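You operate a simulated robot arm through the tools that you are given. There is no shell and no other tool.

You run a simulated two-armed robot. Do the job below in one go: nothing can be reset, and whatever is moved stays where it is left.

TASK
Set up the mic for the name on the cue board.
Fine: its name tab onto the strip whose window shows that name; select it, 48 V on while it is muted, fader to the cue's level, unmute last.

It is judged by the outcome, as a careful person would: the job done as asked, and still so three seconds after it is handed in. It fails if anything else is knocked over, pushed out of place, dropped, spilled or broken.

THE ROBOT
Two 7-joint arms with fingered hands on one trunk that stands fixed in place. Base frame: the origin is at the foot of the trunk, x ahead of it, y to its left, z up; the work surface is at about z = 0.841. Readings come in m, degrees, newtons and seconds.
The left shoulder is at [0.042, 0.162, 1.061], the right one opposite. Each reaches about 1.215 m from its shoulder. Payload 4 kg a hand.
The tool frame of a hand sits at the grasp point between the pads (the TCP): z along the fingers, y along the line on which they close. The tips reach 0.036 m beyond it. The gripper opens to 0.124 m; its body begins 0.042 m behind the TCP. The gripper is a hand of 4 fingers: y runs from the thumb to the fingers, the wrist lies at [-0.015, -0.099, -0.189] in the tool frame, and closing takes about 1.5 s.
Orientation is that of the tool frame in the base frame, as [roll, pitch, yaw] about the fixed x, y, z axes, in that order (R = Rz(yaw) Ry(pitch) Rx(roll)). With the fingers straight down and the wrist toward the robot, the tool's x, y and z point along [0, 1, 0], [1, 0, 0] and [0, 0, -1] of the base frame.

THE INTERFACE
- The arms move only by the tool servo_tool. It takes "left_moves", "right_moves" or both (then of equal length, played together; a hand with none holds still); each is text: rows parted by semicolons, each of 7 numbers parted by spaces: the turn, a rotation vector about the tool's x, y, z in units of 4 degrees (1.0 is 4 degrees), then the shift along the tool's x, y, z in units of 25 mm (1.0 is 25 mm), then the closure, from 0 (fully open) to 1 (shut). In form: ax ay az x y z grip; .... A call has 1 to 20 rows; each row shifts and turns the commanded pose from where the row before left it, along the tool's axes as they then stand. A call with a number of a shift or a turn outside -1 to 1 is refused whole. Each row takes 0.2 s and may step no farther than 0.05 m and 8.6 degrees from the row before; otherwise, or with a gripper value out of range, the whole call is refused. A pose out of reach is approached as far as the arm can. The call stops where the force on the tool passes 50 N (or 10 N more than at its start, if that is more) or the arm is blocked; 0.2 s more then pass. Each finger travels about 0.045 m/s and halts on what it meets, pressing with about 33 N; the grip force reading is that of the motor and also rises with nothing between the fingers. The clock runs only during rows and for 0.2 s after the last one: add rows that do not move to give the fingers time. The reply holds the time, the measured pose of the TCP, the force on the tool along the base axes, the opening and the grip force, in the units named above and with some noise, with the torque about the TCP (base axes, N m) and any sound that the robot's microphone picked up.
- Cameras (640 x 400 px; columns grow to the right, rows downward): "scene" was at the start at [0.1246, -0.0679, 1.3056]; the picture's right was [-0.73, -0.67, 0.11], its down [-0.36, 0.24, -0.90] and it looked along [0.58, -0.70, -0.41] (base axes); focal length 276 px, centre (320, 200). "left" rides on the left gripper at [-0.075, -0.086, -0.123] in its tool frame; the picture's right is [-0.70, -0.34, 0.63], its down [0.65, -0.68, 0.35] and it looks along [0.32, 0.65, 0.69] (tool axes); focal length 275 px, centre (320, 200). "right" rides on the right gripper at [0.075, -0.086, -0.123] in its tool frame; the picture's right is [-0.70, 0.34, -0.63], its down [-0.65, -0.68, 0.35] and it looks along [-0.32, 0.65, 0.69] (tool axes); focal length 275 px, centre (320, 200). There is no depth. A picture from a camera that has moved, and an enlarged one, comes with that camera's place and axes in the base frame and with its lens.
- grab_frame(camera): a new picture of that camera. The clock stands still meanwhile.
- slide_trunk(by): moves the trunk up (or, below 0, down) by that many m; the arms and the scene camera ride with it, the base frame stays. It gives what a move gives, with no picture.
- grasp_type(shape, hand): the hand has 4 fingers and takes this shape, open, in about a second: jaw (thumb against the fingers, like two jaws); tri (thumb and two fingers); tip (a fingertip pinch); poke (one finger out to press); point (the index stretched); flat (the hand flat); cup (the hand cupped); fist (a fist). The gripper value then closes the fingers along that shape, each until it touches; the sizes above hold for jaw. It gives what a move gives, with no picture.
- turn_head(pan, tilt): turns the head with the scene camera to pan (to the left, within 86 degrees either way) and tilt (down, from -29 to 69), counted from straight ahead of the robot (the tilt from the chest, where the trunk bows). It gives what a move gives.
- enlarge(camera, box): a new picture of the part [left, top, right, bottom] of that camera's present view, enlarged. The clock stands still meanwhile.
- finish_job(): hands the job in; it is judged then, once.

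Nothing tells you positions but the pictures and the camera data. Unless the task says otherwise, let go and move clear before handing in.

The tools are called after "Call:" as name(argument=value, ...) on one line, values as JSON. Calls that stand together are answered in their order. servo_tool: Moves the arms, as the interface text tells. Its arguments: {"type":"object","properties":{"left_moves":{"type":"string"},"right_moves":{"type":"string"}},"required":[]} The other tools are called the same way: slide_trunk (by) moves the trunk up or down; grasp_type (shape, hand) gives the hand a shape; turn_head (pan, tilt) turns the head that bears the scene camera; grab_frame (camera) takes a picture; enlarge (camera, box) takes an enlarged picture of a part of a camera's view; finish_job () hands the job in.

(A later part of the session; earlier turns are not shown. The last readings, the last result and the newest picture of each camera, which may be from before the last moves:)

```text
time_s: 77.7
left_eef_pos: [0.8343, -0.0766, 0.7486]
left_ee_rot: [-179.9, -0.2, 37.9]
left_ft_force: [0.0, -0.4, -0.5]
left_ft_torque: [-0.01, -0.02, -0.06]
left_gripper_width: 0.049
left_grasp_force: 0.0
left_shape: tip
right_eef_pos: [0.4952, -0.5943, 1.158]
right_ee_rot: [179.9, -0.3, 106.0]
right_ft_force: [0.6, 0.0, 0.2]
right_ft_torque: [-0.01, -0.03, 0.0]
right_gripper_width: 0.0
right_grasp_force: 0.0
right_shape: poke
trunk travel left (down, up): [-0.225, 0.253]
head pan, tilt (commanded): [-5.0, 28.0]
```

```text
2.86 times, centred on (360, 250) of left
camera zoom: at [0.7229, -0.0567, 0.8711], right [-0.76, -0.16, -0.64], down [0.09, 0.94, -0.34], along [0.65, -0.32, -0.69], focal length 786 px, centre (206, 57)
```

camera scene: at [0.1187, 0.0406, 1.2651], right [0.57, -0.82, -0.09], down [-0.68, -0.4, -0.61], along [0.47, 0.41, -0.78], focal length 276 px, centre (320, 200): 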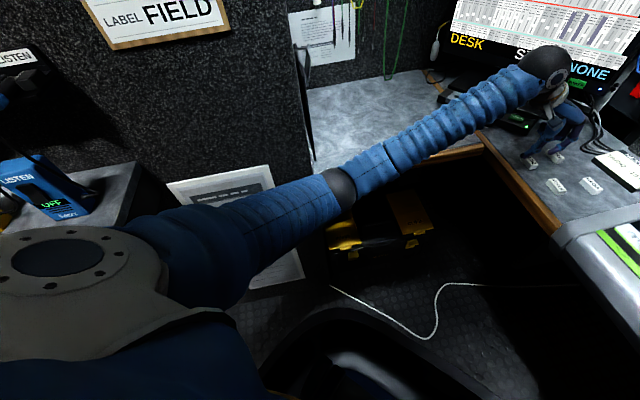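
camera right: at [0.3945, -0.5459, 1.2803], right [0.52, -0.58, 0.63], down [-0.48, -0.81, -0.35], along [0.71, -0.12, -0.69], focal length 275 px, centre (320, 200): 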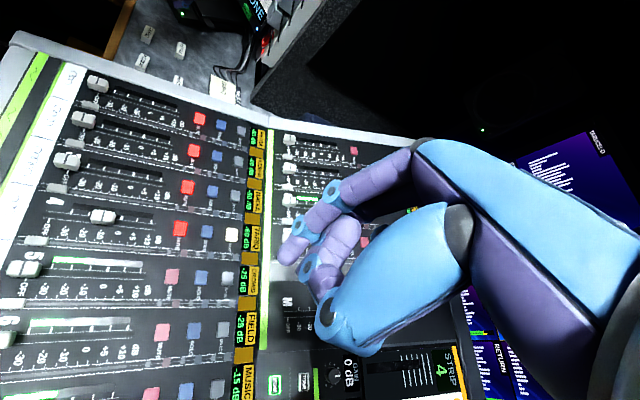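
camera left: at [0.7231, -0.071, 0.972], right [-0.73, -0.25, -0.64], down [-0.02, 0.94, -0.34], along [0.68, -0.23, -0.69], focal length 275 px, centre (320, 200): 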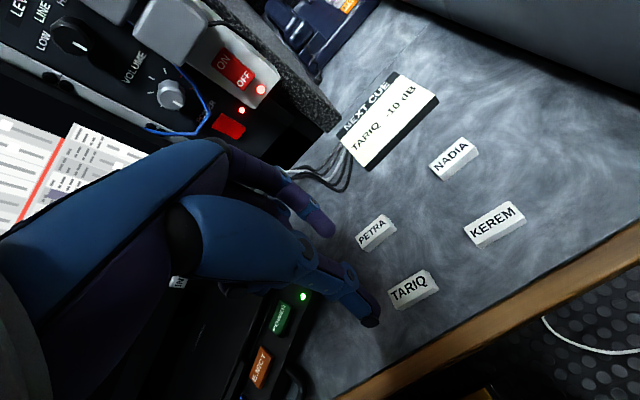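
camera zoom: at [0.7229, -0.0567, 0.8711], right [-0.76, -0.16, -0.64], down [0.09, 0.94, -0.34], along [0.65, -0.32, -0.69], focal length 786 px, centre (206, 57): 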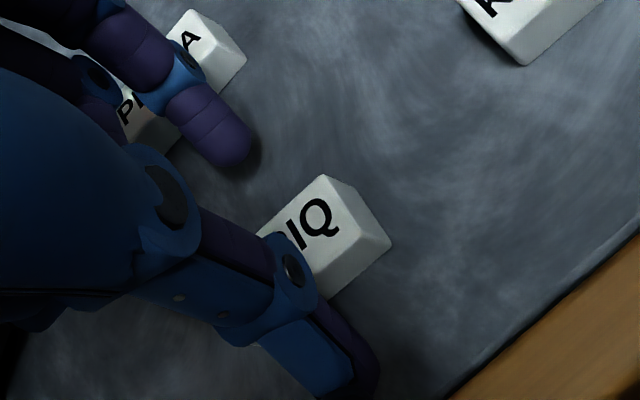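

Call:
servo_tool(left_moves="0 0 0 0 0 0.1 0.62;0 0 0 0 0 0.1 0.62;0 0 0 0 0 0 0.62")

Call:
enlarge(camera="left", box=[280, 180, 440, 320])

Call:
enlarge(camera="scene", box=[300, 185, 350, 225])

```text
time_s: 78.5
left_eef_pos: [0.8345, -0.0763, 0.7453]
left_ee_rot: [-179.9, -0.2, 37.9]
left_ft_force: [-0.5, 0.6, 0.4]
left_ft_torque: [0.04, -0.01, -0.02]
left_gripper_width: 0.0489
left_grasp_force: 0.1
left_shape: tip
right_eef_pos: [0.4973, -0.5929, 1.1576]
right_ee_rot: [179.9, -0.2, 106.0]
right_ft_force: [0.2, -0.3, -0.3]
right_ft_torque: [0.0, 0.0, 0.0]
right_gripper_width: 0.0001
right_grasp_force: 0.1
right_shape: poke
trunk travel left (down, up): [-0.225, 0.253]
head pan, tilt (commanded): [-5.0, 28.0]
```

```text
2.86 times, centred on (360, 250) of left
camera zoom: at [0.7233, -0.0556, 0.8667], right [-0.75, -0.16, -0.64], down [0.09, 0.94, -0.34], along [0.65, -0.32, -0.69], focal length 786 px, centre (206, 57)
```

zoom: 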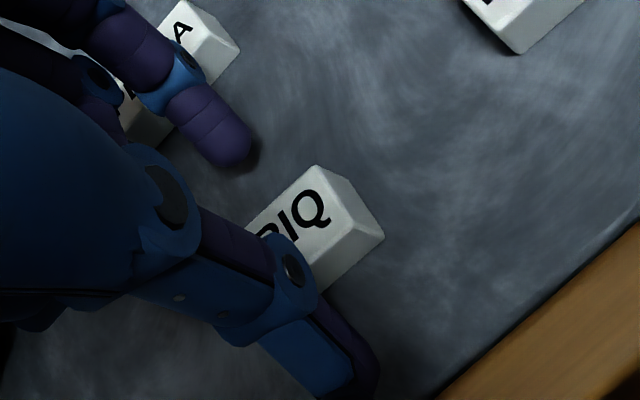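

```text
10.00 times, centred on (325, 205) of scene
camera zoom: at [0.1476, -0.0122, 1.2866], right [-0.09, -1.0, 0.01], down [-0.6, 0.04, -0.8], along [0.8, -0.07, -0.6], focal length 2762 px, centre (270, 150)
```

zoom: 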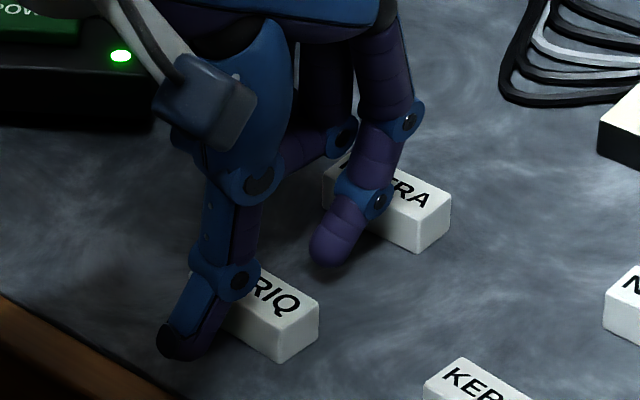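

Call:
servo_tool(left_moves="0 0 0 0 0 0.08 0.62;0 0 0 0 0 0.08 0.62;0 0 0 0 0 0 0.62")

```text
time_s: 79.2
left_eef_pos: [0.8365, -0.0743, 0.74]
left_ee_rot: [-179.9, -0.2, 38.0]
left_ft_force: [0.0, -0.4, -1.2]
left_ft_torque: [0.0, 0.01, 0.02]
left_gripper_width: 0.0487
left_grasp_force: 0.1
left_shape: tip
right_eef_pos: [0.4956, -0.5921, 1.1602]
right_ee_rot: [179.9, -0.2, 106.0]
right_ft_force: [0.0, -0.8, 0.3]
right_ft_torque: [0.0, 0.02, 0.02]
right_gripper_width: 0.0
right_grasp_force: 0.1
right_shape: poke
trunk travel left (down, up): [-0.225, 0.253]
head pan, tilt (commanded): [-5.0, 28.0]
```

Call:
servo_tool(left_moves="0 0 0 0 0 0.08 0.62;0 0 0 0 0 0.08 0.62;0 0 0 0 0 0 0.62")

Call:
enlarge(camera="scene", box=[300, 185, 350, 225])

Call:
enlarge(camera="left", box=[280, 180, 440, 320])

```text
time_s: 80.0
left_eef_pos: [0.8348, -0.0733, 0.737]
left_ee_rot: [180.0, -0.3, 38.1]
left_ft_force: [-6.3, 9.6, 14.5]
left_ft_torque: [0.48, 0.37, -0.05]
left_gripper_width: 0.026
left_grasp_force: 33.0
left_shape: tip
right_eef_pos: [0.4965, -0.591, 1.1608]
right_ee_rot: [179.9, 0.0, 106.0]
right_ft_force: [0.8, -0.3, 0.2]
right_ft_torque: [0.03, -0.01, -0.02]
right_gripper_width: 0.0
right_grasp_force: 0.2
right_shape: poke
trunk travel left (down, up): [-0.225, 0.253]
head pan, tilt (commanded): [-5.0, 28.0]
```

```text
10.00 times, centred on (325, 205) of scene
camera zoom: at [0.1476, -0.0092, 1.2867], right [-0.09, -1.0, 0.01], down [-0.6, 0.04, -0.8], along [0.8, -0.08, -0.6], focal length 2762 px, centre (270, 150)
```

zoom: 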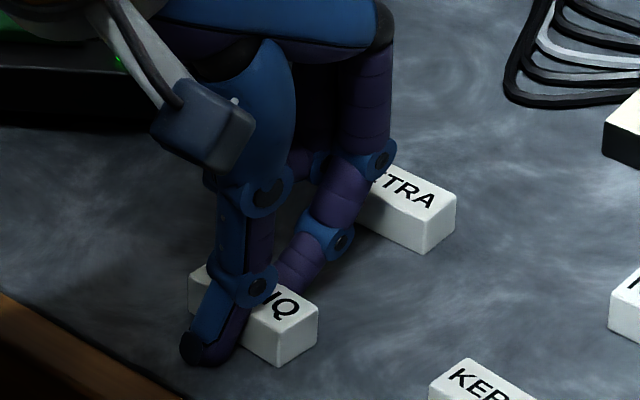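

```text
2.86 times, centred on (360, 250) of left
camera zoom: at [0.7237, -0.0532, 0.8591], right [-0.75, -0.16, -0.64], down [0.09, 0.93, -0.34], along [0.65, -0.32, -0.69], focal length 786 px, centre (206, 57)
```

zoom: 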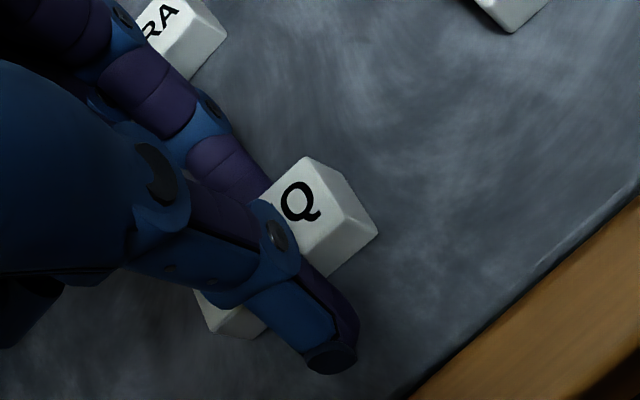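

The fingertips have now met the desk (z ≈ 0.70) and one finger was bent inward. I'll raise 4 mm to relieve it, then close on the tab.

Call:
servo_tool(left_moves="0 0 0 0 0 -0.08 0.62;0 0 0 0 0 -0.08 0.62;0 0 0 0 0 0 0.62;0 0 0 0 0 0 0.62")

Call:
enlarge(camera="left", box=[280, 180, 440, 320])

Call:
enlarge(camera="scene", box=[300, 185, 350, 225])

```text
time_s: 81.0
left_eef_pos: [0.8345, -0.0739, 0.7385]
left_ee_rot: [-180.0, 0.0, 38.0]
left_ft_force: [-0.7, 5.6, 9.2]
left_ft_torque: [0.17, 0.06, -0.05]
left_gripper_width: 0.0218
left_grasp_force: 33.3
left_shape: tip
right_eef_pos: [0.4954, -0.59, 1.1602]
right_ee_rot: [179.9, -0.2, 106.0]
right_ft_force: [0.3, -0.3, -1.0]
right_ft_torque: [-0.01, 0.0, 0.02]
right_gripper_width: 0.0
right_grasp_force: 0.0
right_shape: poke
trunk travel left (down, up): [-0.225, 0.253]
head pan, tilt (commanded): [-5.0, 28.0]
```

```text
2.86 times, centred on (360, 250) of left
camera zoom: at [0.7227, -0.0528, 0.8613], right [-0.76, -0.16, -0.64], down [0.09, 0.93, -0.34], along [0.65, -0.32, -0.69], focal length 786 px, centre (206, 57)
```

zoom: 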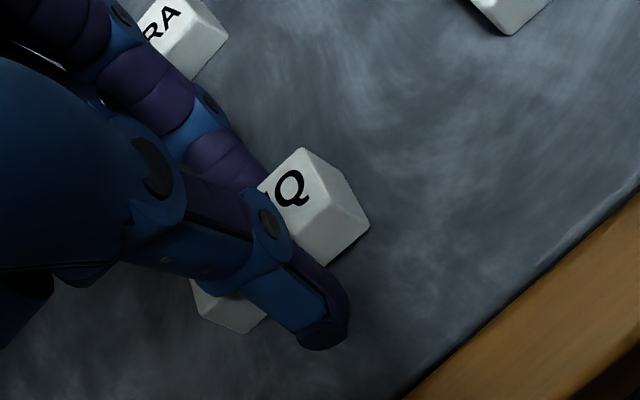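

```text
10.00 times, centred on (325, 205) of scene
camera zoom: at [0.147, -0.0082, 1.2865], right [-0.09, -1.0, 0.01], down [-0.6, 0.04, -0.8], along [0.8, -0.08, -0.6], focal length 2762 px, centre (270, 150)
```

zoom: 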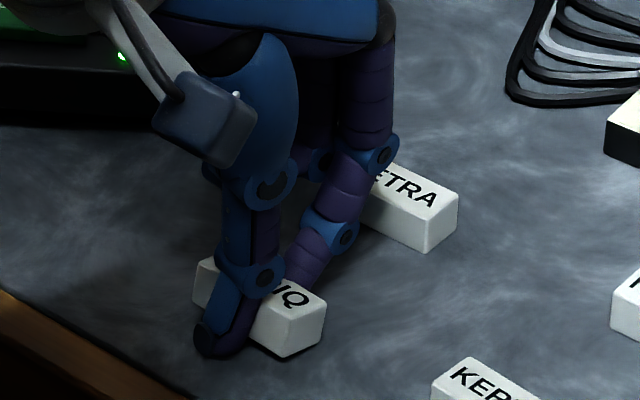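

The fingers have already closed on the tab (opening 22 mm, grip 33 N). I'll command a full close and lift slowly a little.

Call:
servo_tool(left_moves="0 0 0 0 0 0 1;0 0 0 0 0 0 1;0 0 0 0 0 0 1;0 0 0 0 0 -0.1 1;0 0 0 0 0 -0.1 1;0 0 0 0 0 -0.2 1;0 0 0 0 0 0 1")

Call:
enlarge(camera="left", box=[280, 180, 440, 320])

Call:
enlarge(camera="scene", box=[300, 185, 350, 225])

```text
time_s: 82.7
left_eef_pos: [0.836, -0.0739, 0.7482]
left_ee_rot: [-180.0, 0.0, 37.9]
left_ft_force: [0.1, 0.5, -0.6]
left_ft_torque: [-0.02, -0.03, -0.01]
left_gripper_width: 0.0198
left_grasp_force: 32.9
left_shape: tip
right_eef_pos: [0.4964, -0.5893, 1.1606]
right_ee_rot: [-180.0, -0.1, 105.9]
right_ft_force: [1.0, 0.8, 0.0]
right_ft_torque: [0.04, 0.04, 0.01]
right_gripper_width: 0.0001
right_grasp_force: 0.1
right_shape: poke
trunk travel left (down, up): [-0.225, 0.253]
head pan, tilt (commanded): [-5.0, 28.0]
```

```text
2.86 times, centred on (360, 250) of left
camera zoom: at [0.7234, -0.0539, 0.8705], right [-0.76, -0.16, -0.63], down [0.09, 0.93, -0.35], along [0.65, -0.32, -0.69], focal length 786 px, centre (206, 57)
```

zoom: 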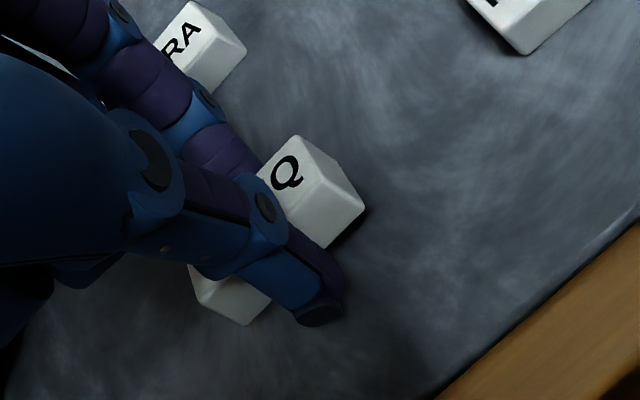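

```text
10.00 times, centred on (325, 205) of scene
camera zoom: at [0.1481, -0.0081, 1.2862], right [-0.09, -1.0, 0.01], down [-0.6, 0.04, -0.8], along [0.8, -0.08, -0.6], focal length 2762 px, centre (270, 150)
```

zoom: 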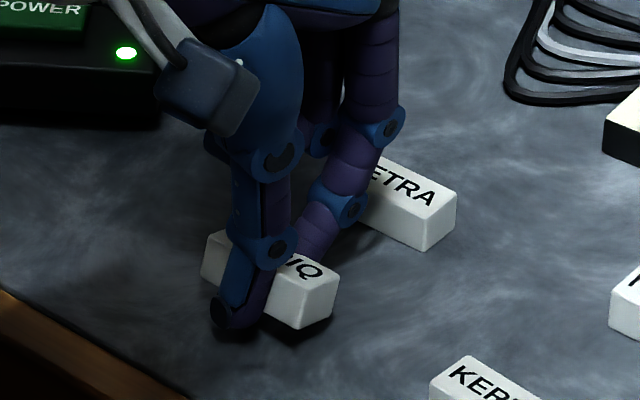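

The TARIQ tab is gripped and off the desk (opening 20 mm, grip 33 N). I'll lift it straight up and check how it sits in the pinch.

Call:
servo_tool(left_moves="0 0 0 0 0 -0.6 1;0 0 0 0 0 -1 1;0 0 0 0 0 -1 1;0 0 0 0 0 -1 1;0 0 0 0 0 -1 1;0 0 0 0 0 -1 1;0 0 0 0 0 -1 1;0 0 0 0 0 -1 1;0 0 0 0 0 -1 1;0 0 0 0 0 -1 1;0 0 0 0 0 0 1;0 0 0 0 0 0 1")

Call:
enlarge(camera="left", box=[280, 180, 440, 320])

Call:
grab_frame(camera="scene")

```text
time_s: 85.2
left_eef_pos: [0.8358, -0.0713, 0.9884]
left_ee_rot: [180.0, -0.1, 37.9]
left_ft_force: [0.2, -0.1, -0.2]
left_ft_torque: [-0.01, 0.01, -0.01]
left_gripper_width: 0.0197
left_grasp_force: 32.7
left_shape: tip
right_eef_pos: [0.4979, -0.5898, 1.1606]
right_ee_rot: [-179.9, 0.0, 106.1]
right_ft_force: [0.4, 0.5, -0.5]
right_ft_torque: [0.01, 0.0, 0.0]
right_gripper_width: 0.0
right_grasp_force: 0.1
right_shape: poke
trunk travel left (down, up): [-0.225, 0.253]
head pan, tilt (commanded): [-5.0, 28.0]
```

```text
2.86 times, centred on (360, 250) of left
camera zoom: at [0.7241, -0.0521, 1.1112], right [-0.76, -0.16, -0.63], down [0.09, 0.93, -0.35], along [0.65, -0.32, -0.69], focal length 786 px, centre (206, 57)
```

zoom: 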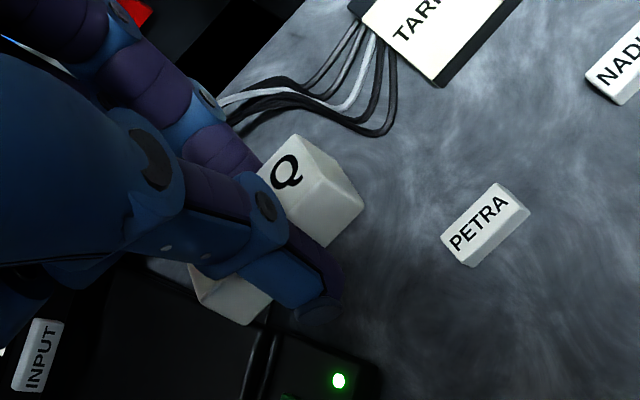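

```text
taken
camera scene: at [0.1497, -0.007, 1.2863], right [-0.09, -1.0, 0.01], down [-0.6, 0.04, -0.8], along [0.8, -0.08, -0.6], focal length 276 px, centre (320, 200)
```

scene: 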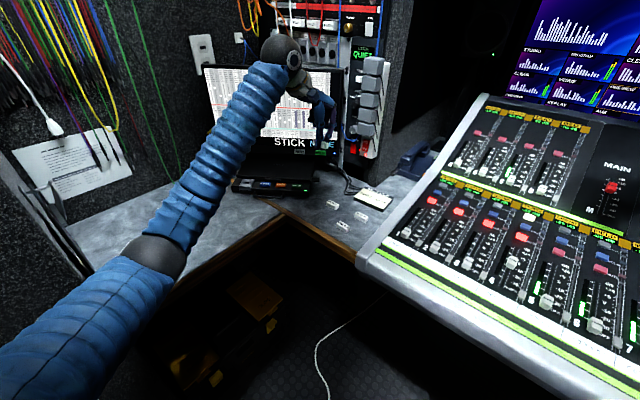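

Call:
enlarge(camera="left", box=[300, 200, 400, 310])

Call:
enlarge(camera="scene", box=[290, 80, 350, 140])

```text
3.64 times, centred on (350, 255) of left
camera zoom: at [0.7241, -0.0521, 1.1112], right [-0.76, -0.16, -0.63], down [0.09, 0.93, -0.35], along [0.65, -0.32, -0.69], focal length 1001 px, centre (211, 0)
```

zoom: 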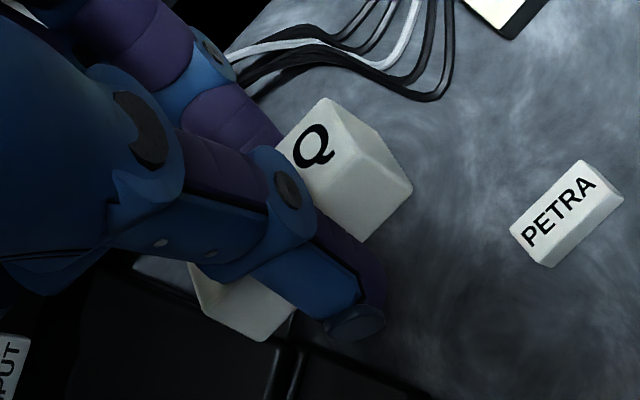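

```text
6.67 times, centred on (320, 110) of scene
camera zoom: at [0.1497, -0.007, 1.2863], right [-0.09, -1.0, 0.01], down [-0.6, 0.04, -0.8], along [0.8, -0.08, -0.6], focal length 1841 px, centre (320, 800)
```

zoom: 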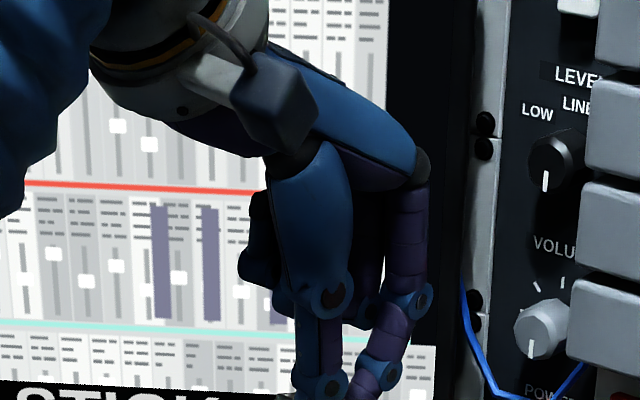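

Call:
enlarge(camera="left", box=[345, 215, 415, 275])

Call:
enlarge(camera="left", box=[330, 250, 400, 310])

```text
6.67 times, centred on (380, 245) of left
camera zoom: at [0.7241, -0.0521, 1.1112], right [-0.76, -0.16, -0.63], down [0.09, 0.93, -0.35], along [0.65, -0.32, -0.69], focal length 1835 px, centre (-80, -100)
```

zoom: 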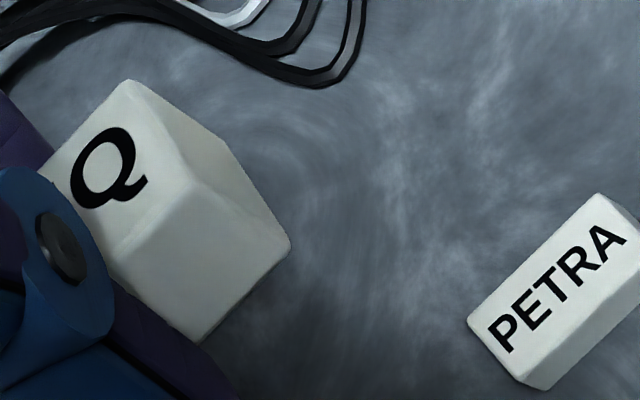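

```text
6.67 times, centred on (365, 280) of left
camera zoom: at [0.7241, -0.0521, 1.1112], right [-0.76, -0.16, -0.63], down [0.09, 0.93, -0.35], along [0.65, -0.32, -0.69], focal length 1835 px, centre (20, -333)
```

zoom: 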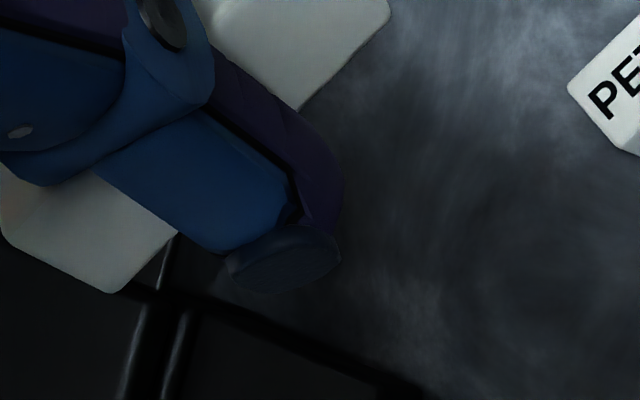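

The tab is held nearly square with the hand and steady. I'll carry it over to strip 4's label cell at this height, turning a few degrees to line up with the console.

Call:
servo_tool(left_moves="0 0 -0.78 0 0 -0.5 1;0 0 0 -0.968 -0.065 -0.3 1;0 0 0 -0.968 -0.065 0 1;0 0 0 -0.968 -0.065 0 1;0 0 0 -0.968 -0.065 0 1;0 0 0 -0.968 -0.065 0 1;0 0 0 -0.968 -0.065 0 1;0 0 0 -0.968 -0.065 0 1;0 0 0 -0.968 -0.065 0 1;0 0 0 -0.968 -0.065 0 1;0 0 0 -0.968 -0.065 0 1;0 0 0 0 0 0 1")

Call:
turn_head(pan=-50, tilt=22)

Call:
grab_frame(camera="scene")

```text
time_s: 87.8
left_eef_pos: [0.6434, -0.2191, 1.0082]
left_ee_rot: [-179.9, 0.0, 41.1]
left_ft_force: [0.5, -0.1, 0.1]
left_ft_torque: [0.03, -0.05, 0.02]
left_gripper_width: 0.0198
left_grasp_force: 33.0
left_shape: tip
right_eef_pos: [0.4979, -0.5892, 1.1608]
right_ee_rot: [-179.9, 0.0, 106.0]
right_ft_force: [0.2, 0.2, 0.1]
right_ft_torque: [-0.02, 0.0, 0.0]
right_gripper_width: 0.0
right_grasp_force: 0.0
right_shape: poke
trunk travel left (down, up): [-0.225, 0.253]
head pan, tilt (commanded): [-5.0, 28.0]
```

```text
time_s: 89.0
left_eef_pos: [0.6442, -0.2183, 1.0071]
left_ee_rot: [179.9, -0.1, 41.1]
left_ft_force: [1.5, -0.2, 0.1]
left_ft_torque: [0.04, 0.0, 0.04]
left_gripper_width: 0.0193
left_grasp_force: 33.7
left_shape: tip
right_eef_pos: [0.4976, -0.5891, 1.1606]
right_ee_rot: [-179.9, 0.0, 106.1]
right_ft_force: [-0.1, -0.2, 0.0]
right_ft_torque: [0.01, 0.0, -0.04]
right_gripper_width: 0.0
right_grasp_force: 0.0
right_shape: poke
trunk travel left (down, up): [-0.225, 0.253]
head pan, tilt (commanded): [-50.0, 22.0]
```

```text
taken
camera scene: at [0.1206, -0.07, 1.3006], right [-0.76, -0.64, 0.12], down [-0.38, 0.29, -0.88], along [0.53, -0.71, -0.46], focal length 276 px, centre (320, 200)
```

scene: 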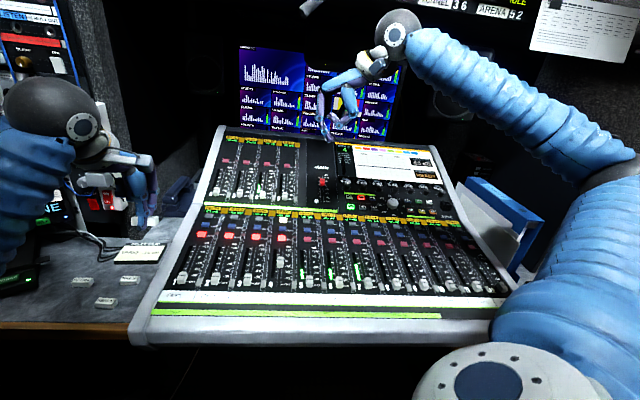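

Call:
servo_tool(left_moves="0 0 0 -0.972 -0.07 0 1;0 0 0 -0.972 -0.07 0 1;0 0 0 -0.972 -0.07 0 1;0 0 0 -0.972 -0.07 0 1;0 0 0 -0.972 -0.07 0 1;0 0 0 -0.972 -0.07 0 1;0 0 0 -0.972 -0.07 0 1;0 0 0 -0.972 -0.07 0 1;0 0 0 -0.972 -0.07 0 1;0 0 0 -0.972 -0.07 0 1;0 0 0 -0.972 -0.07 0 1;-1 0 0 0 0 0 1;-1 0 0 0 0 0 1;0 0 0 0 0 0 1")

Call:
grab_frame(camera="left")

Call:
grab_frame(camera="right")

Call:
grab_frame(camera="scene")

```text
time_s: 92.0
left_eef_pos: [0.4302, -0.3815, 1.0088]
left_ee_rot: [171.9, 0.1, 41.0]
left_ft_force: [0.2, 0.1, -0.1]
left_ft_torque: [0.0, 0.01, 0.01]
left_gripper_width: 0.0199
left_grasp_force: 32.9
left_shape: tip
right_eef_pos: [0.4981, -0.5882, 1.1606]
right_ee_rot: [-179.9, 0.0, 106.0]
right_ft_force: [-0.2, -1.0, 0.3]
right_ft_torque: [0.01, 0.0, 0.0]
right_gripper_width: 0.0001
right_grasp_force: 0.0
right_shape: poke
trunk travel left (down, up): [-0.225, 0.253]
head pan, tilt (commanded): [-50.0, 22.0]
```

```text
taken
camera left: at [0.3063, -0.354, 1.1172], right [-0.69, -0.27, -0.67], down [0.07, 0.9, -0.44], along [0.72, -0.35, -0.59], focal length 275 px, centre (320, 200)
```

left: 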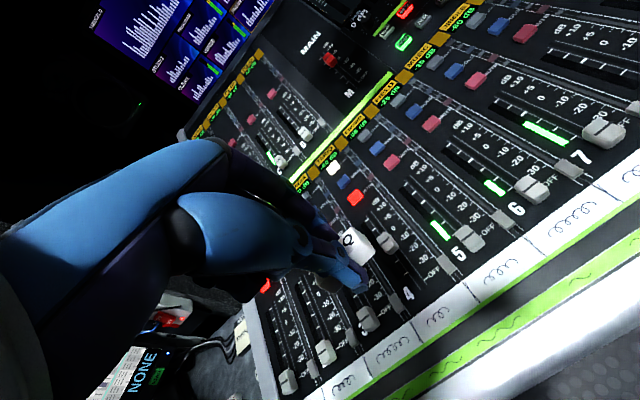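

```text
taken
camera right: at [0.3953, -0.5409, 1.2821], right [0.52, -0.58, 0.63], down [-0.48, -0.81, -0.35], along [0.71, -0.12, -0.69], focal length 275 px, centre (320, 200)
```

right: 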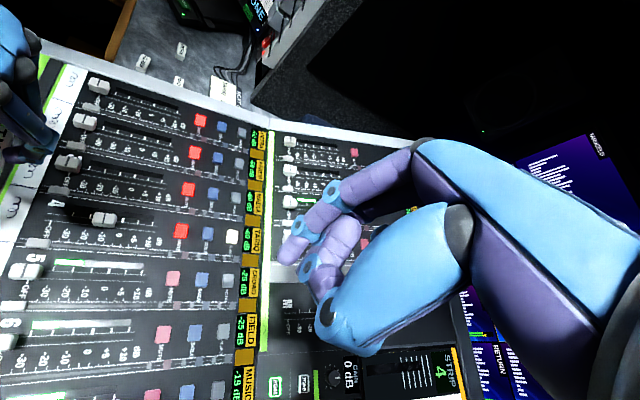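

```text
taken
camera scene: at [0.1206, -0.0701, 1.3006], right [-0.76, -0.64, 0.12], down [-0.38, 0.29, -0.88], along [0.53, -0.71, -0.46], focal length 276 px, centre (320, 200)
```

scene: 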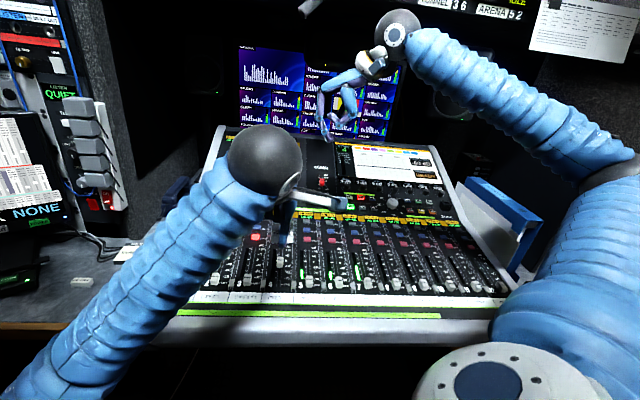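

The tab is now above strip 4's label cell. Lowering vertically to about 4 cm above it.

Call:
servo_tool(left_moves="0 0 0 0 -0.13 0.93 1;0 0 0 0 -0.13 0.93 1;0 0 0 0 -0.13 0.93 1;0 0 0 0 -0.13 0.93 1;0 0 0 0 -0.13 0.93 1;0 0 0 0 0 0 1")

Call:
enlarge(camera="left", box=[290, 190, 450, 330])

Call:
enlarge(camera="right", box=[0, 110, 120, 260])

Call:
enlarge(camera="scene", box=[220, 220, 380, 320])

```text
time_s: 93.4
left_eef_pos: [0.43, -0.3806, 0.8919]
left_ee_rot: [172.0, 0.1, 41.1]
left_ft_force: [0.1, 0.1, 0.3]
left_ft_torque: [0.0, -0.02, 0.01]
left_gripper_width: 0.0196
left_grasp_force: 33.1
left_shape: tip
right_eef_pos: [0.4985, -0.5874, 1.1606]
right_ee_rot: [-180.0, -0.1, 106.1]
right_ft_force: [-0.1, 0.2, 0.4]
right_ft_torque: [0.01, 0.04, -0.05]
right_gripper_width: 0.0
right_grasp_force: 0.0
right_shape: poke
trunk travel left (down, up): [-0.225, 0.253]
head pan, tilt (commanded): [-50.0, 22.0]
```

```text
2.86 times, centred on (370, 260) of left
camera zoom: at [0.306, -0.3543, 1.0007], right [-0.69, -0.27, -0.68], down [0.07, 0.9, -0.44], along [0.72, -0.35, -0.59], focal length 786 px, centre (177, 29)
```

zoom: 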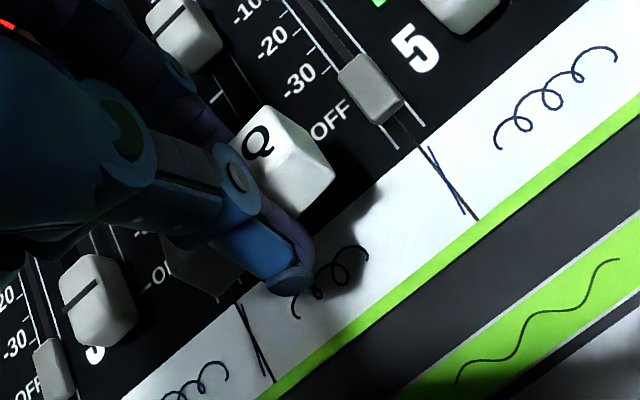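

```text
2.67 times, centred on (60, 185) of right
camera zoom: at [0.3951, -0.5409, 1.2822], right [0.52, -0.58, 0.63], down [-0.48, -0.81, -0.35], along [0.71, -0.12, -0.69], focal length 734 px, centre (1013, 240)
```

zoom: 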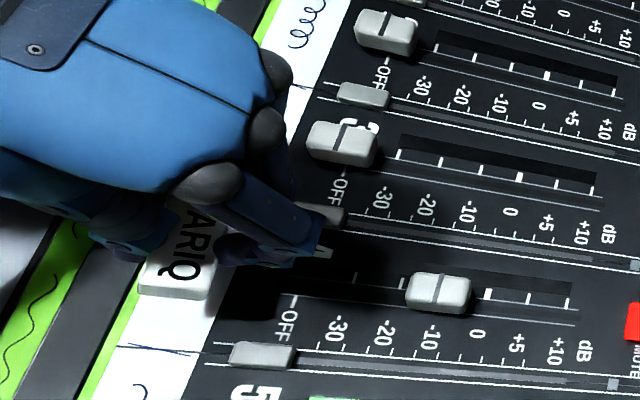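

```text
4.00 times, centred on (300, 270) of scene
camera zoom: at [0.1203, -0.0702, 1.3007], right [-0.76, -0.64, 0.12], down [-0.38, 0.29, -0.88], along [0.53, -0.71, -0.46], focal length 1105 px, centre (400, -80)
```

zoom: 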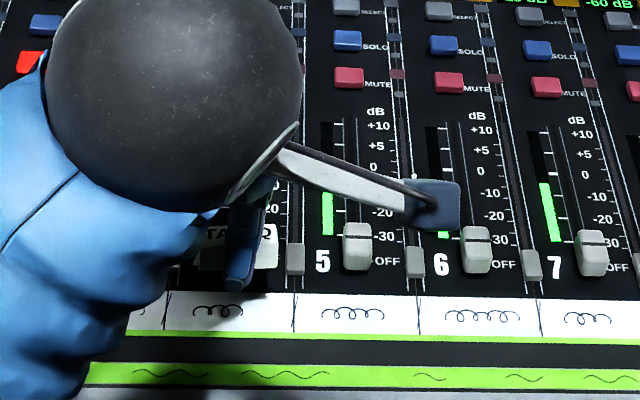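

Call:
enlarge(camera="right", box=[10, 180, 90, 250])

```text
5.71 times, centred on (50, 215) of right
camera zoom: at [0.3951, -0.5409, 1.2822], right [0.52, -0.58, 0.63], down [-0.48, -0.81, -0.35], along [0.71, -0.12, -0.69], focal length 1573 px, centre (1863, 114)
```

zoom: 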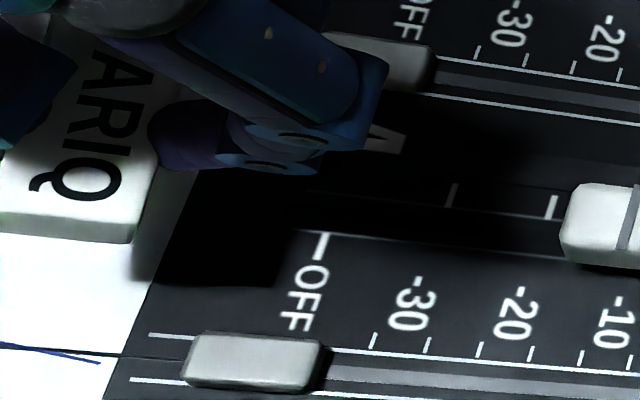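

The tab centre is about 4 mm too far up, so I'll correct that while lowering to just above the label strip.

Call:
servo_tool(left_moves="0 0 0 0 -0.14 0.4 1;0 0 0 0 -0.14 0.4 1;0 0 0 0 -0.056 0.4 1;0 0 0 0 0 0 1")

Call:
enlarge(camera="right", box=[0, 170, 90, 250])

Call:
enlarge(camera="left", box=[290, 190, 450, 330])

```text
time_s: 94.4
left_eef_pos: [0.4276, -0.3765, 0.8601]
left_ee_rot: [172.1, 0.0, 41.2]
left_ft_force: [-0.4, 0.2, 0.3]
left_ft_torque: [0.0, -0.01, 0.01]
left_gripper_width: 0.0197
left_grasp_force: 32.5
left_shape: tip
right_eef_pos: [0.498, -0.5895, 1.1596]
right_ee_rot: [-179.9, 0.0, 105.9]
right_ft_force: [0.4, 0.7, -0.6]
right_ft_torque: [-0.01, 0.01, 0.0]
right_gripper_width: 0.0
right_grasp_force: 0.0
right_shape: poke
trunk travel left (down, up): [-0.225, 0.253]
head pan, tilt (commanded): [-50.0, 22.0]
```

```text
5.00 times, centred on (45, 210) of right
camera zoom: at [0.3952, -0.5409, 1.2821], right [0.52, -0.58, 0.63], down [-0.48, -0.81, -0.35], along [0.71, -0.12, -0.69], focal length 1376 px, centre (1695, 150)
```

zoom: 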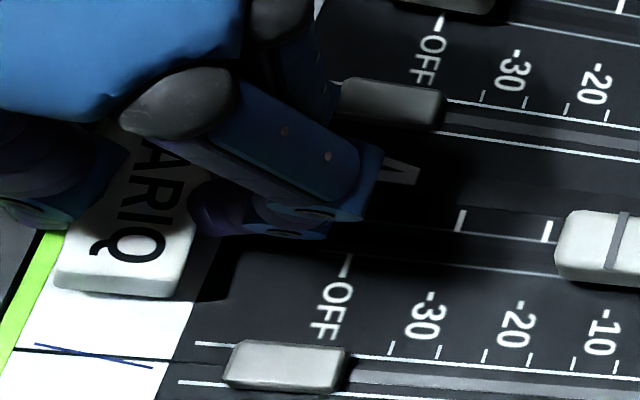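

```text
2.86 times, centred on (370, 260) of left
camera zoom: at [0.3035, -0.3512, 0.9697], right [-0.69, -0.27, -0.67], down [0.07, 0.9, -0.44], along [0.72, -0.35, -0.59], focal length 786 px, centre (177, 29)
```

zoom: 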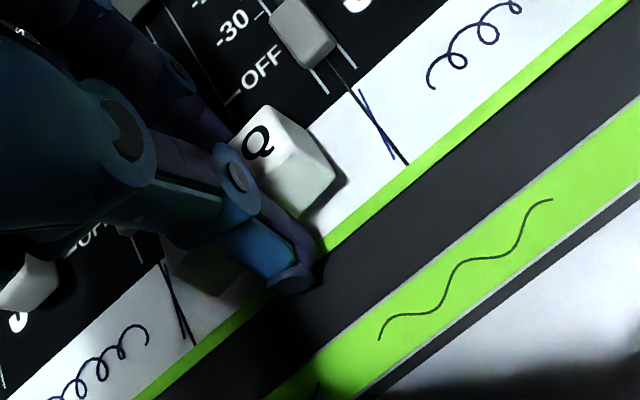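

The tab is lined up over the white cell. Lowering gently until it touches.

Call:
servo_tool(left_moves="0 0 0 0 -0.014 0.1 1;0 0 0 0 -0.014 0.1 1;0 0 0 0 0 0 1")

Call:
enlarge(camera="right", box=[0, 170, 90, 250])

```text
time_s: 95.2
left_eef_pos: [0.4268, -0.3778, 0.8561]
left_ee_rot: [171.9, 0.0, 41.2]
left_ft_force: [-0.3, 1.2, 10.7]
left_ft_torque: [-0.07, 0.01, -0.01]
left_gripper_width: 0.0198
left_grasp_force: 33.3
left_shape: tip
right_eef_pos: [0.4974, -0.5877, 1.1602]
right_ee_rot: [179.9, 0.0, 106.1]
right_ft_force: [0.3, -0.2, 0.4]
right_ft_torque: [0.01, -0.01, 0.01]
right_gripper_width: 0.0
right_grasp_force: 0.0
right_shape: poke
trunk travel left (down, up): [-0.225, 0.253]
head pan, tilt (commanded): [-50.0, 22.0]
```

```text
5.00 times, centred on (45, 210) of right
camera zoom: at [0.3947, -0.5404, 1.2826], right [0.52, -0.58, 0.63], down [-0.48, -0.81, -0.35], along [0.71, -0.12, -0.69], focal length 1376 px, centre (1695, 150)
```

zoom: 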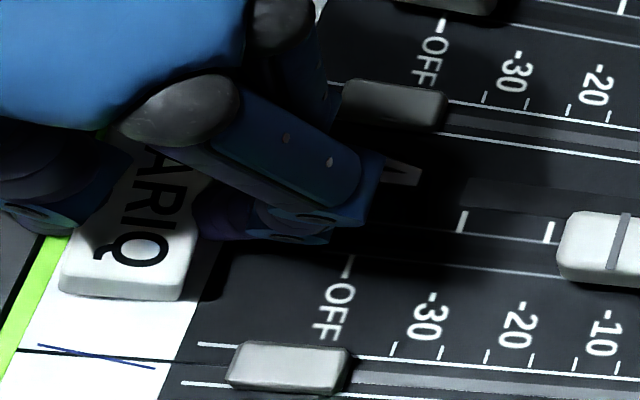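

Contact at about 10 N. I'll ease up 1 mm, then open the pinch.

Call:
servo_tool(left_moves="0 0 0 0 0.006 -0.04 1;0 0 0 0 0 0 1;0 0 0 0 0 0 0.8;0 0 0 0 0 0 0.75;0 0 0 0 0 0 0.7;0 0 0 0 0 0 0.66;0 0 0 0 0 0 0.66;0 0 0 0 0 0 0.66")

Call:
enlarge(camera="right", box=[0, 170, 90, 250])

Call:
enlarge(camera="left", box=[290, 190, 450, 330])

```text
time_s: 97.0
left_eef_pos: [0.4286, -0.3774, 0.8552]
left_ee_rot: [172.0, 0.0, 41.1]
left_ft_force: [2.0, -3.7, 6.3]
left_ft_torque: [-0.07, -0.03, -0.01]
left_gripper_width: 0.0363
left_grasp_force: 0.0
left_shape: tip
right_eef_pos: [0.4983, -0.5885, 1.1602]
right_ee_rot: [-180.0, 0.0, 106.0]
right_ft_force: [0.2, 0.1, -0.7]
right_ft_torque: [0.01, -0.01, 0.0]
right_gripper_width: 0.0
right_grasp_force: 0.1
right_shape: poke
trunk travel left (down, up): [-0.225, 0.253]
head pan, tilt (commanded): [-50.0, 22.0]
```

```text
5.00 times, centred on (45, 210) of right
camera zoom: at [0.3951, -0.5409, 1.2821], right [0.52, -0.58, 0.63], down [-0.48, -0.81, -0.35], along [0.71, -0.12, -0.69], focal length 1376 px, centre (1695, 150)
```

zoom: 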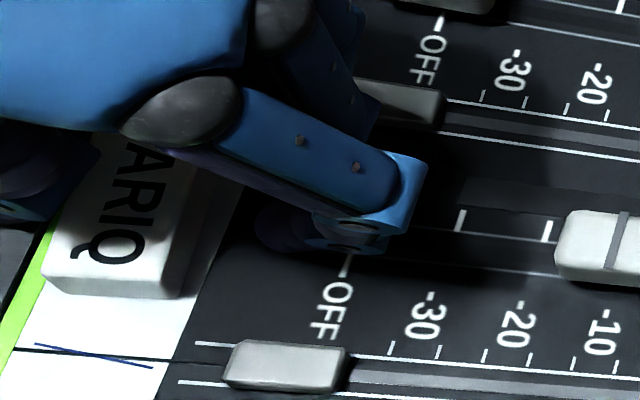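

```text
2.86 times, centred on (370, 260) of left
camera zoom: at [0.3037, -0.3511, 0.9651], right [-0.69, -0.27, -0.67], down [0.07, 0.9, -0.44], along [0.72, -0.35, -0.59], focal length 786 px, centre (177, 29)
```

zoom: 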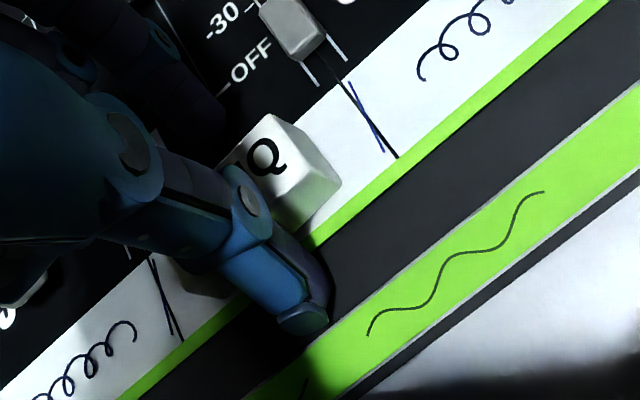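

The tab has been released flat on the white cell. I'll open a little more and lift straight up slowly.

Call:
servo_tool(left_moves="0 0 0 0 0 0 0.58;0 0 0 0 0 0 0.55;0 0 0 0 0 0 0.55;0 0 0 0 0.02 -0.15 0.55;0 0 0 0 0.03 -0.2 0.55;0 0 0 0 0 0 0.55")

Call:
enlarge(camera="right", box=[0, 170, 90, 250])

Call:
enlarge(camera="left", box=[290, 190, 450, 330])

```text
time_s: 98.4
left_eef_pos: [0.4275, -0.3767, 0.8644]
left_ee_rot: [172.0, 0.1, 41.2]
left_ft_force: [0.4, 0.6, 0.6]
left_ft_torque: [0.02, 0.0, 0.01]
left_gripper_width: 0.0551
left_grasp_force: 0.0
left_shape: tip
right_eef_pos: [0.4972, -0.5898, 1.1606]
right_ee_rot: [-179.9, 0.0, 106.1]
right_ft_force: [1.0, -0.1, 0.4]
right_ft_torque: [-0.02, 0.0, 0.02]
right_gripper_width: 0.0001
right_grasp_force: 0.0
right_shape: poke
trunk travel left (down, up): [-0.225, 0.253]
head pan, tilt (commanded): [-50.0, 22.0]
```

```text
5.00 times, centred on (45, 210) of right
camera zoom: at [0.3952, -0.5409, 1.2821], right [0.52, -0.58, 0.63], down [-0.48, -0.81, -0.35], along [0.71, -0.12, -0.69], focal length 1376 px, centre (1695, 150)
```

zoom: 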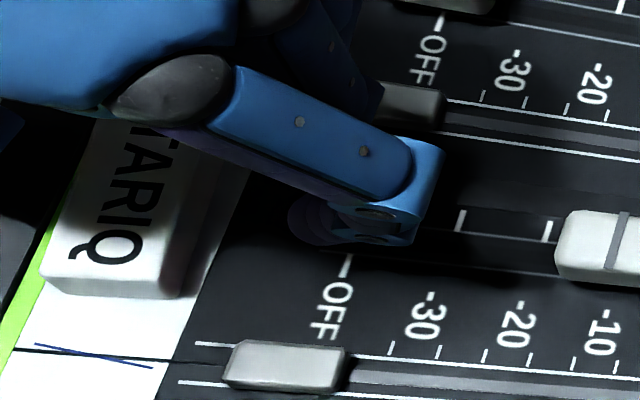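

```text
2.86 times, centred on (370, 260) of left
camera zoom: at [0.3037, -0.3505, 0.9745], right [-0.69, -0.27, -0.67], down [0.07, 0.9, -0.44], along [0.72, -0.35, -0.59], focal length 786 px, centre (177, 29)
```

zoom: 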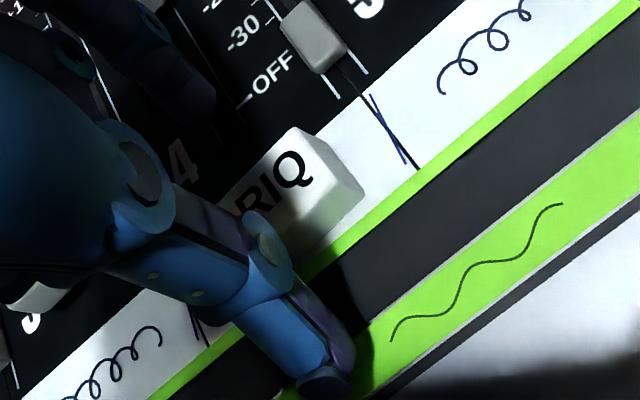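

The tab stays in place as the hand leaves it. Lifting the left hand well clear and moving it away.

Call:
servo_tool(left_moves="0 0 0 0 0.07 -0.5 0.55;0 0 0 0 0.13 -0.93 0.55;0 0 0 0 0.13 -0.93 0.55;0 0 0 0 0.13 -0.93 0.55;0 0 0 0 0.13 -0.93 0.55;0 0 0 0 0.13 -0.93 0.55;0 0 0 0 0.13 -0.93 0.55;1 0 0 0.5 0 0 0.55;1 0 0 1 0 0 0.55;0 0 0 1 0 0 0.55;0 0 0 1 0 0 0.55;0 0 0 1 0 0 0.55;0 0 0 1 0 0 0.55;0 0 0 1 0 0 0.55;0 0 0 1 0 0 0.55;0 0 0 1 0 0 0.55;0 0 0 1 0 0 0.55;0 0 0 1 0 0 0.55;0 0 0 1 0 0 0.55;0 0 0 1 0 0 0.55")

Call:
grab_frame(camera="right")

Call:
enlarge(camera="scene", box=[200, 210, 360, 320])

Call:
enlarge(camera="right", box=[0, 130, 120, 250])

```text
time_s: 102.6
left_eef_pos: [0.6636, -0.1695, 1.0177]
left_ee_rot: [-180.0, 0.0, 41.1]
left_ft_force: [-1.1, 0.2, 0.0]
left_ft_torque: [0.0, 0.01, -0.01]
left_gripper_width: 0.0551
left_grasp_force: 0.0
left_shape: tip
right_eef_pos: [0.4972, -0.5894, 1.161]
right_ee_rot: [-179.9, 0.0, 106.1]
right_ft_force: [0.0, 0.4, 0.3]
right_ft_torque: [0.01, -0.01, -0.02]
right_gripper_width: 0.0
right_grasp_force: 0.1
right_shape: poke
trunk travel left (down, up): [-0.225, 0.253]
head pan, tilt (commanded): [-50.0, 22.0]
```

```text
taken
camera right: at [0.3953, -0.5406, 1.2822], right [0.52, -0.58, 0.63], down [-0.48, -0.81, -0.35], along [0.71, -0.12, -0.69], focal length 275 px, centre (320, 200)
```

right: 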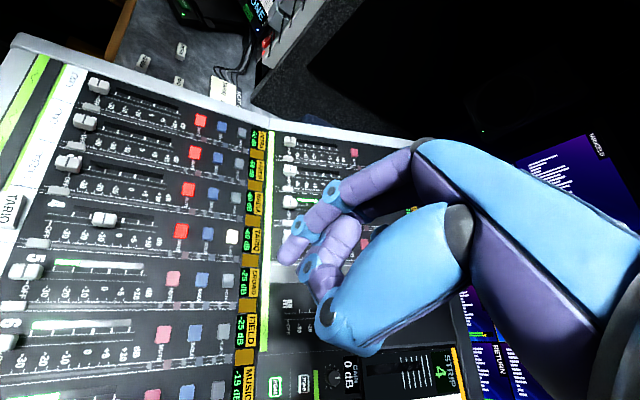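

```text
3.64 times, centred on (280, 265) of scene
camera zoom: at [0.1206, -0.0697, 1.3006], right [-0.76, -0.64, 0.12], down [-0.38, 0.29, -0.88], along [0.53, -0.71, -0.46], focal length 1004 px, centre (466, -36)
```

zoom: 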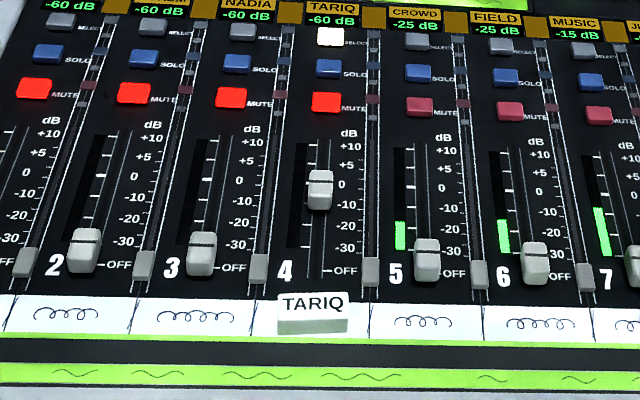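

```text
3.33 times, centred on (60, 190) of right
camera zoom: at [0.3953, -0.5406, 1.2822], right [0.52, -0.58, 0.63], down [-0.48, -0.81, -0.35], along [0.71, -0.12, -0.69], focal length 918 px, centre (1187, 233)
```

zoom: 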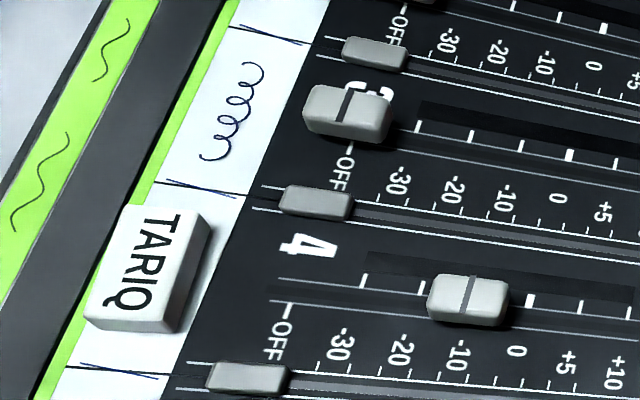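

The TARIQ tab sits squarely on strip 4's cell, SELECT 4 is lit and the fader is at −10. Last step is unmute: I'll bring the right finger over MUTE 4 (≈ 0.561, −0.510).

Call:
servo_tool(right_moves="0 0 0 0.307 0.493 0.92 0;0 0 0 0.307 0.493 0.92 0;0 0 0 0.307 0.493 0.92 0;0 0 0 0.307 0.493 0.92 0;0 0 0 0.307 0.493 0.92 0;0 0 0 0.307 0.493 0.92 0;0 0 0 0.307 0.493 0.92 0;0 0 0 0 0 0 0")

Call:
enlarge(camera="right", box=[100, 200, 340, 380])

Call:
grab_frame(camera="scene")

```text
time_s: 104.4
left_eef_pos: [0.6625, -0.1705, 1.0167]
left_ee_rot: [-180.0, 0.0, 41.1]
left_ft_force: [0.4, 0.3, 0.2]
left_ft_torque: [-0.03, 0.02, -0.04]
left_gripper_width: 0.0553
left_grasp_force: 0.0
left_shape: tip
right_eef_pos: [0.5641, -0.5139, 1.0011]
right_ee_rot: [-180.0, 0.1, 106.0]
right_ft_force: [0.0, 0.2, -0.4]
right_ft_torque: [0.0, -0.02, 0.01]
right_gripper_width: 0.0002
right_grasp_force: 0.0
right_shape: poke
trunk travel left (down, up): [-0.225, 0.253]
head pan, tilt (commanded): [-50.0, 22.0]
```

```text
2.22 times, centred on (220, 290) of right
camera zoom: at [0.4615, -0.4646, 1.123], right [0.52, -0.58, 0.63], down [-0.48, -0.81, -0.35], along [0.71, -0.12, -0.69], focal length 612 px, centre (542, 0)
```

zoom: 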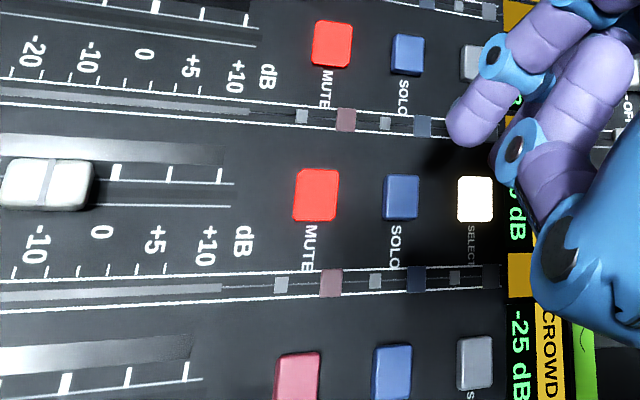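

```text
taken
camera scene: at [0.1201, -0.0699, 1.3007], right [-0.76, -0.64, 0.12], down [-0.38, 0.29, -0.88], along [0.53, -0.71, -0.46], focal length 276 px, centre (320, 200)
```

scene: 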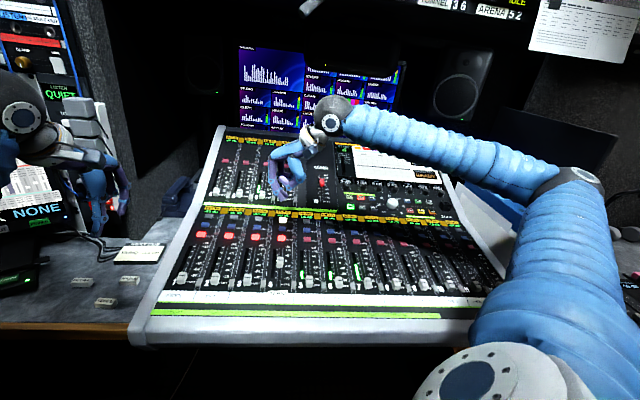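

The fingertip is within 2–3 mm of MUTE 4's plumb line. Correcting and descending to about 1.5 cm above it.

Call:
servo_tool(right_moves="0 0 0 -0.08 -0.06 0.9 0;0 0 0 0 0 1 0;0 0 0 0 0 1 0;0 0 0 0 0 0.9 0;0 0 0 0 0 0 0")

Call:
enlarge(camera="right", box=[180, 200, 340, 330])

```text
time_s: 105.6
left_eef_pos: [0.6629, -0.1696, 1.0167]
left_ee_rot: [180.0, 0.0, 41.1]
left_ft_force: [0.0, -0.2, 0.2]
left_ft_torque: [0.03, -0.01, 0.0]
left_gripper_width: 0.0552
left_grasp_force: 0.0
left_shape: tip
right_eef_pos: [0.5645, -0.5147, 0.9042]
right_ee_rot: [-180.0, 0.1, 105.9]
right_ft_force: [-1.4, 0.1, -0.7]
right_ft_torque: [0.02, 0.01, -0.02]
right_gripper_width: 0.0001
right_grasp_force: 0.2
right_shape: poke
trunk travel left (down, up): [-0.225, 0.253]
head pan, tilt (commanded): [-50.0, 22.0]
```

```text
3.08 times, centred on (260, 265) of right
camera zoom: at [0.4616, -0.4661, 1.027], right [0.52, -0.58, 0.63], down [-0.48, -0.81, -0.35], along [0.71, -0.12, -0.69], focal length 847 px, centre (505, 0)
```

zoom: 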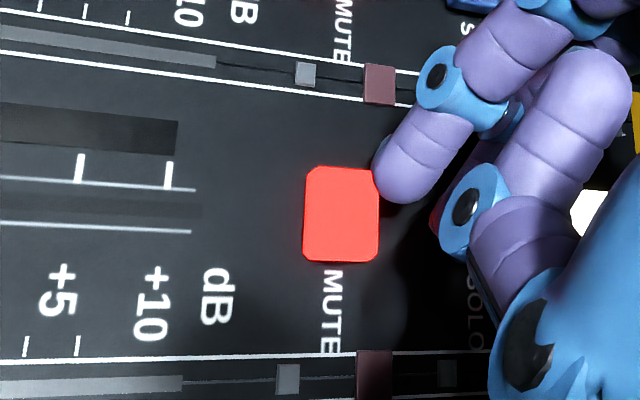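

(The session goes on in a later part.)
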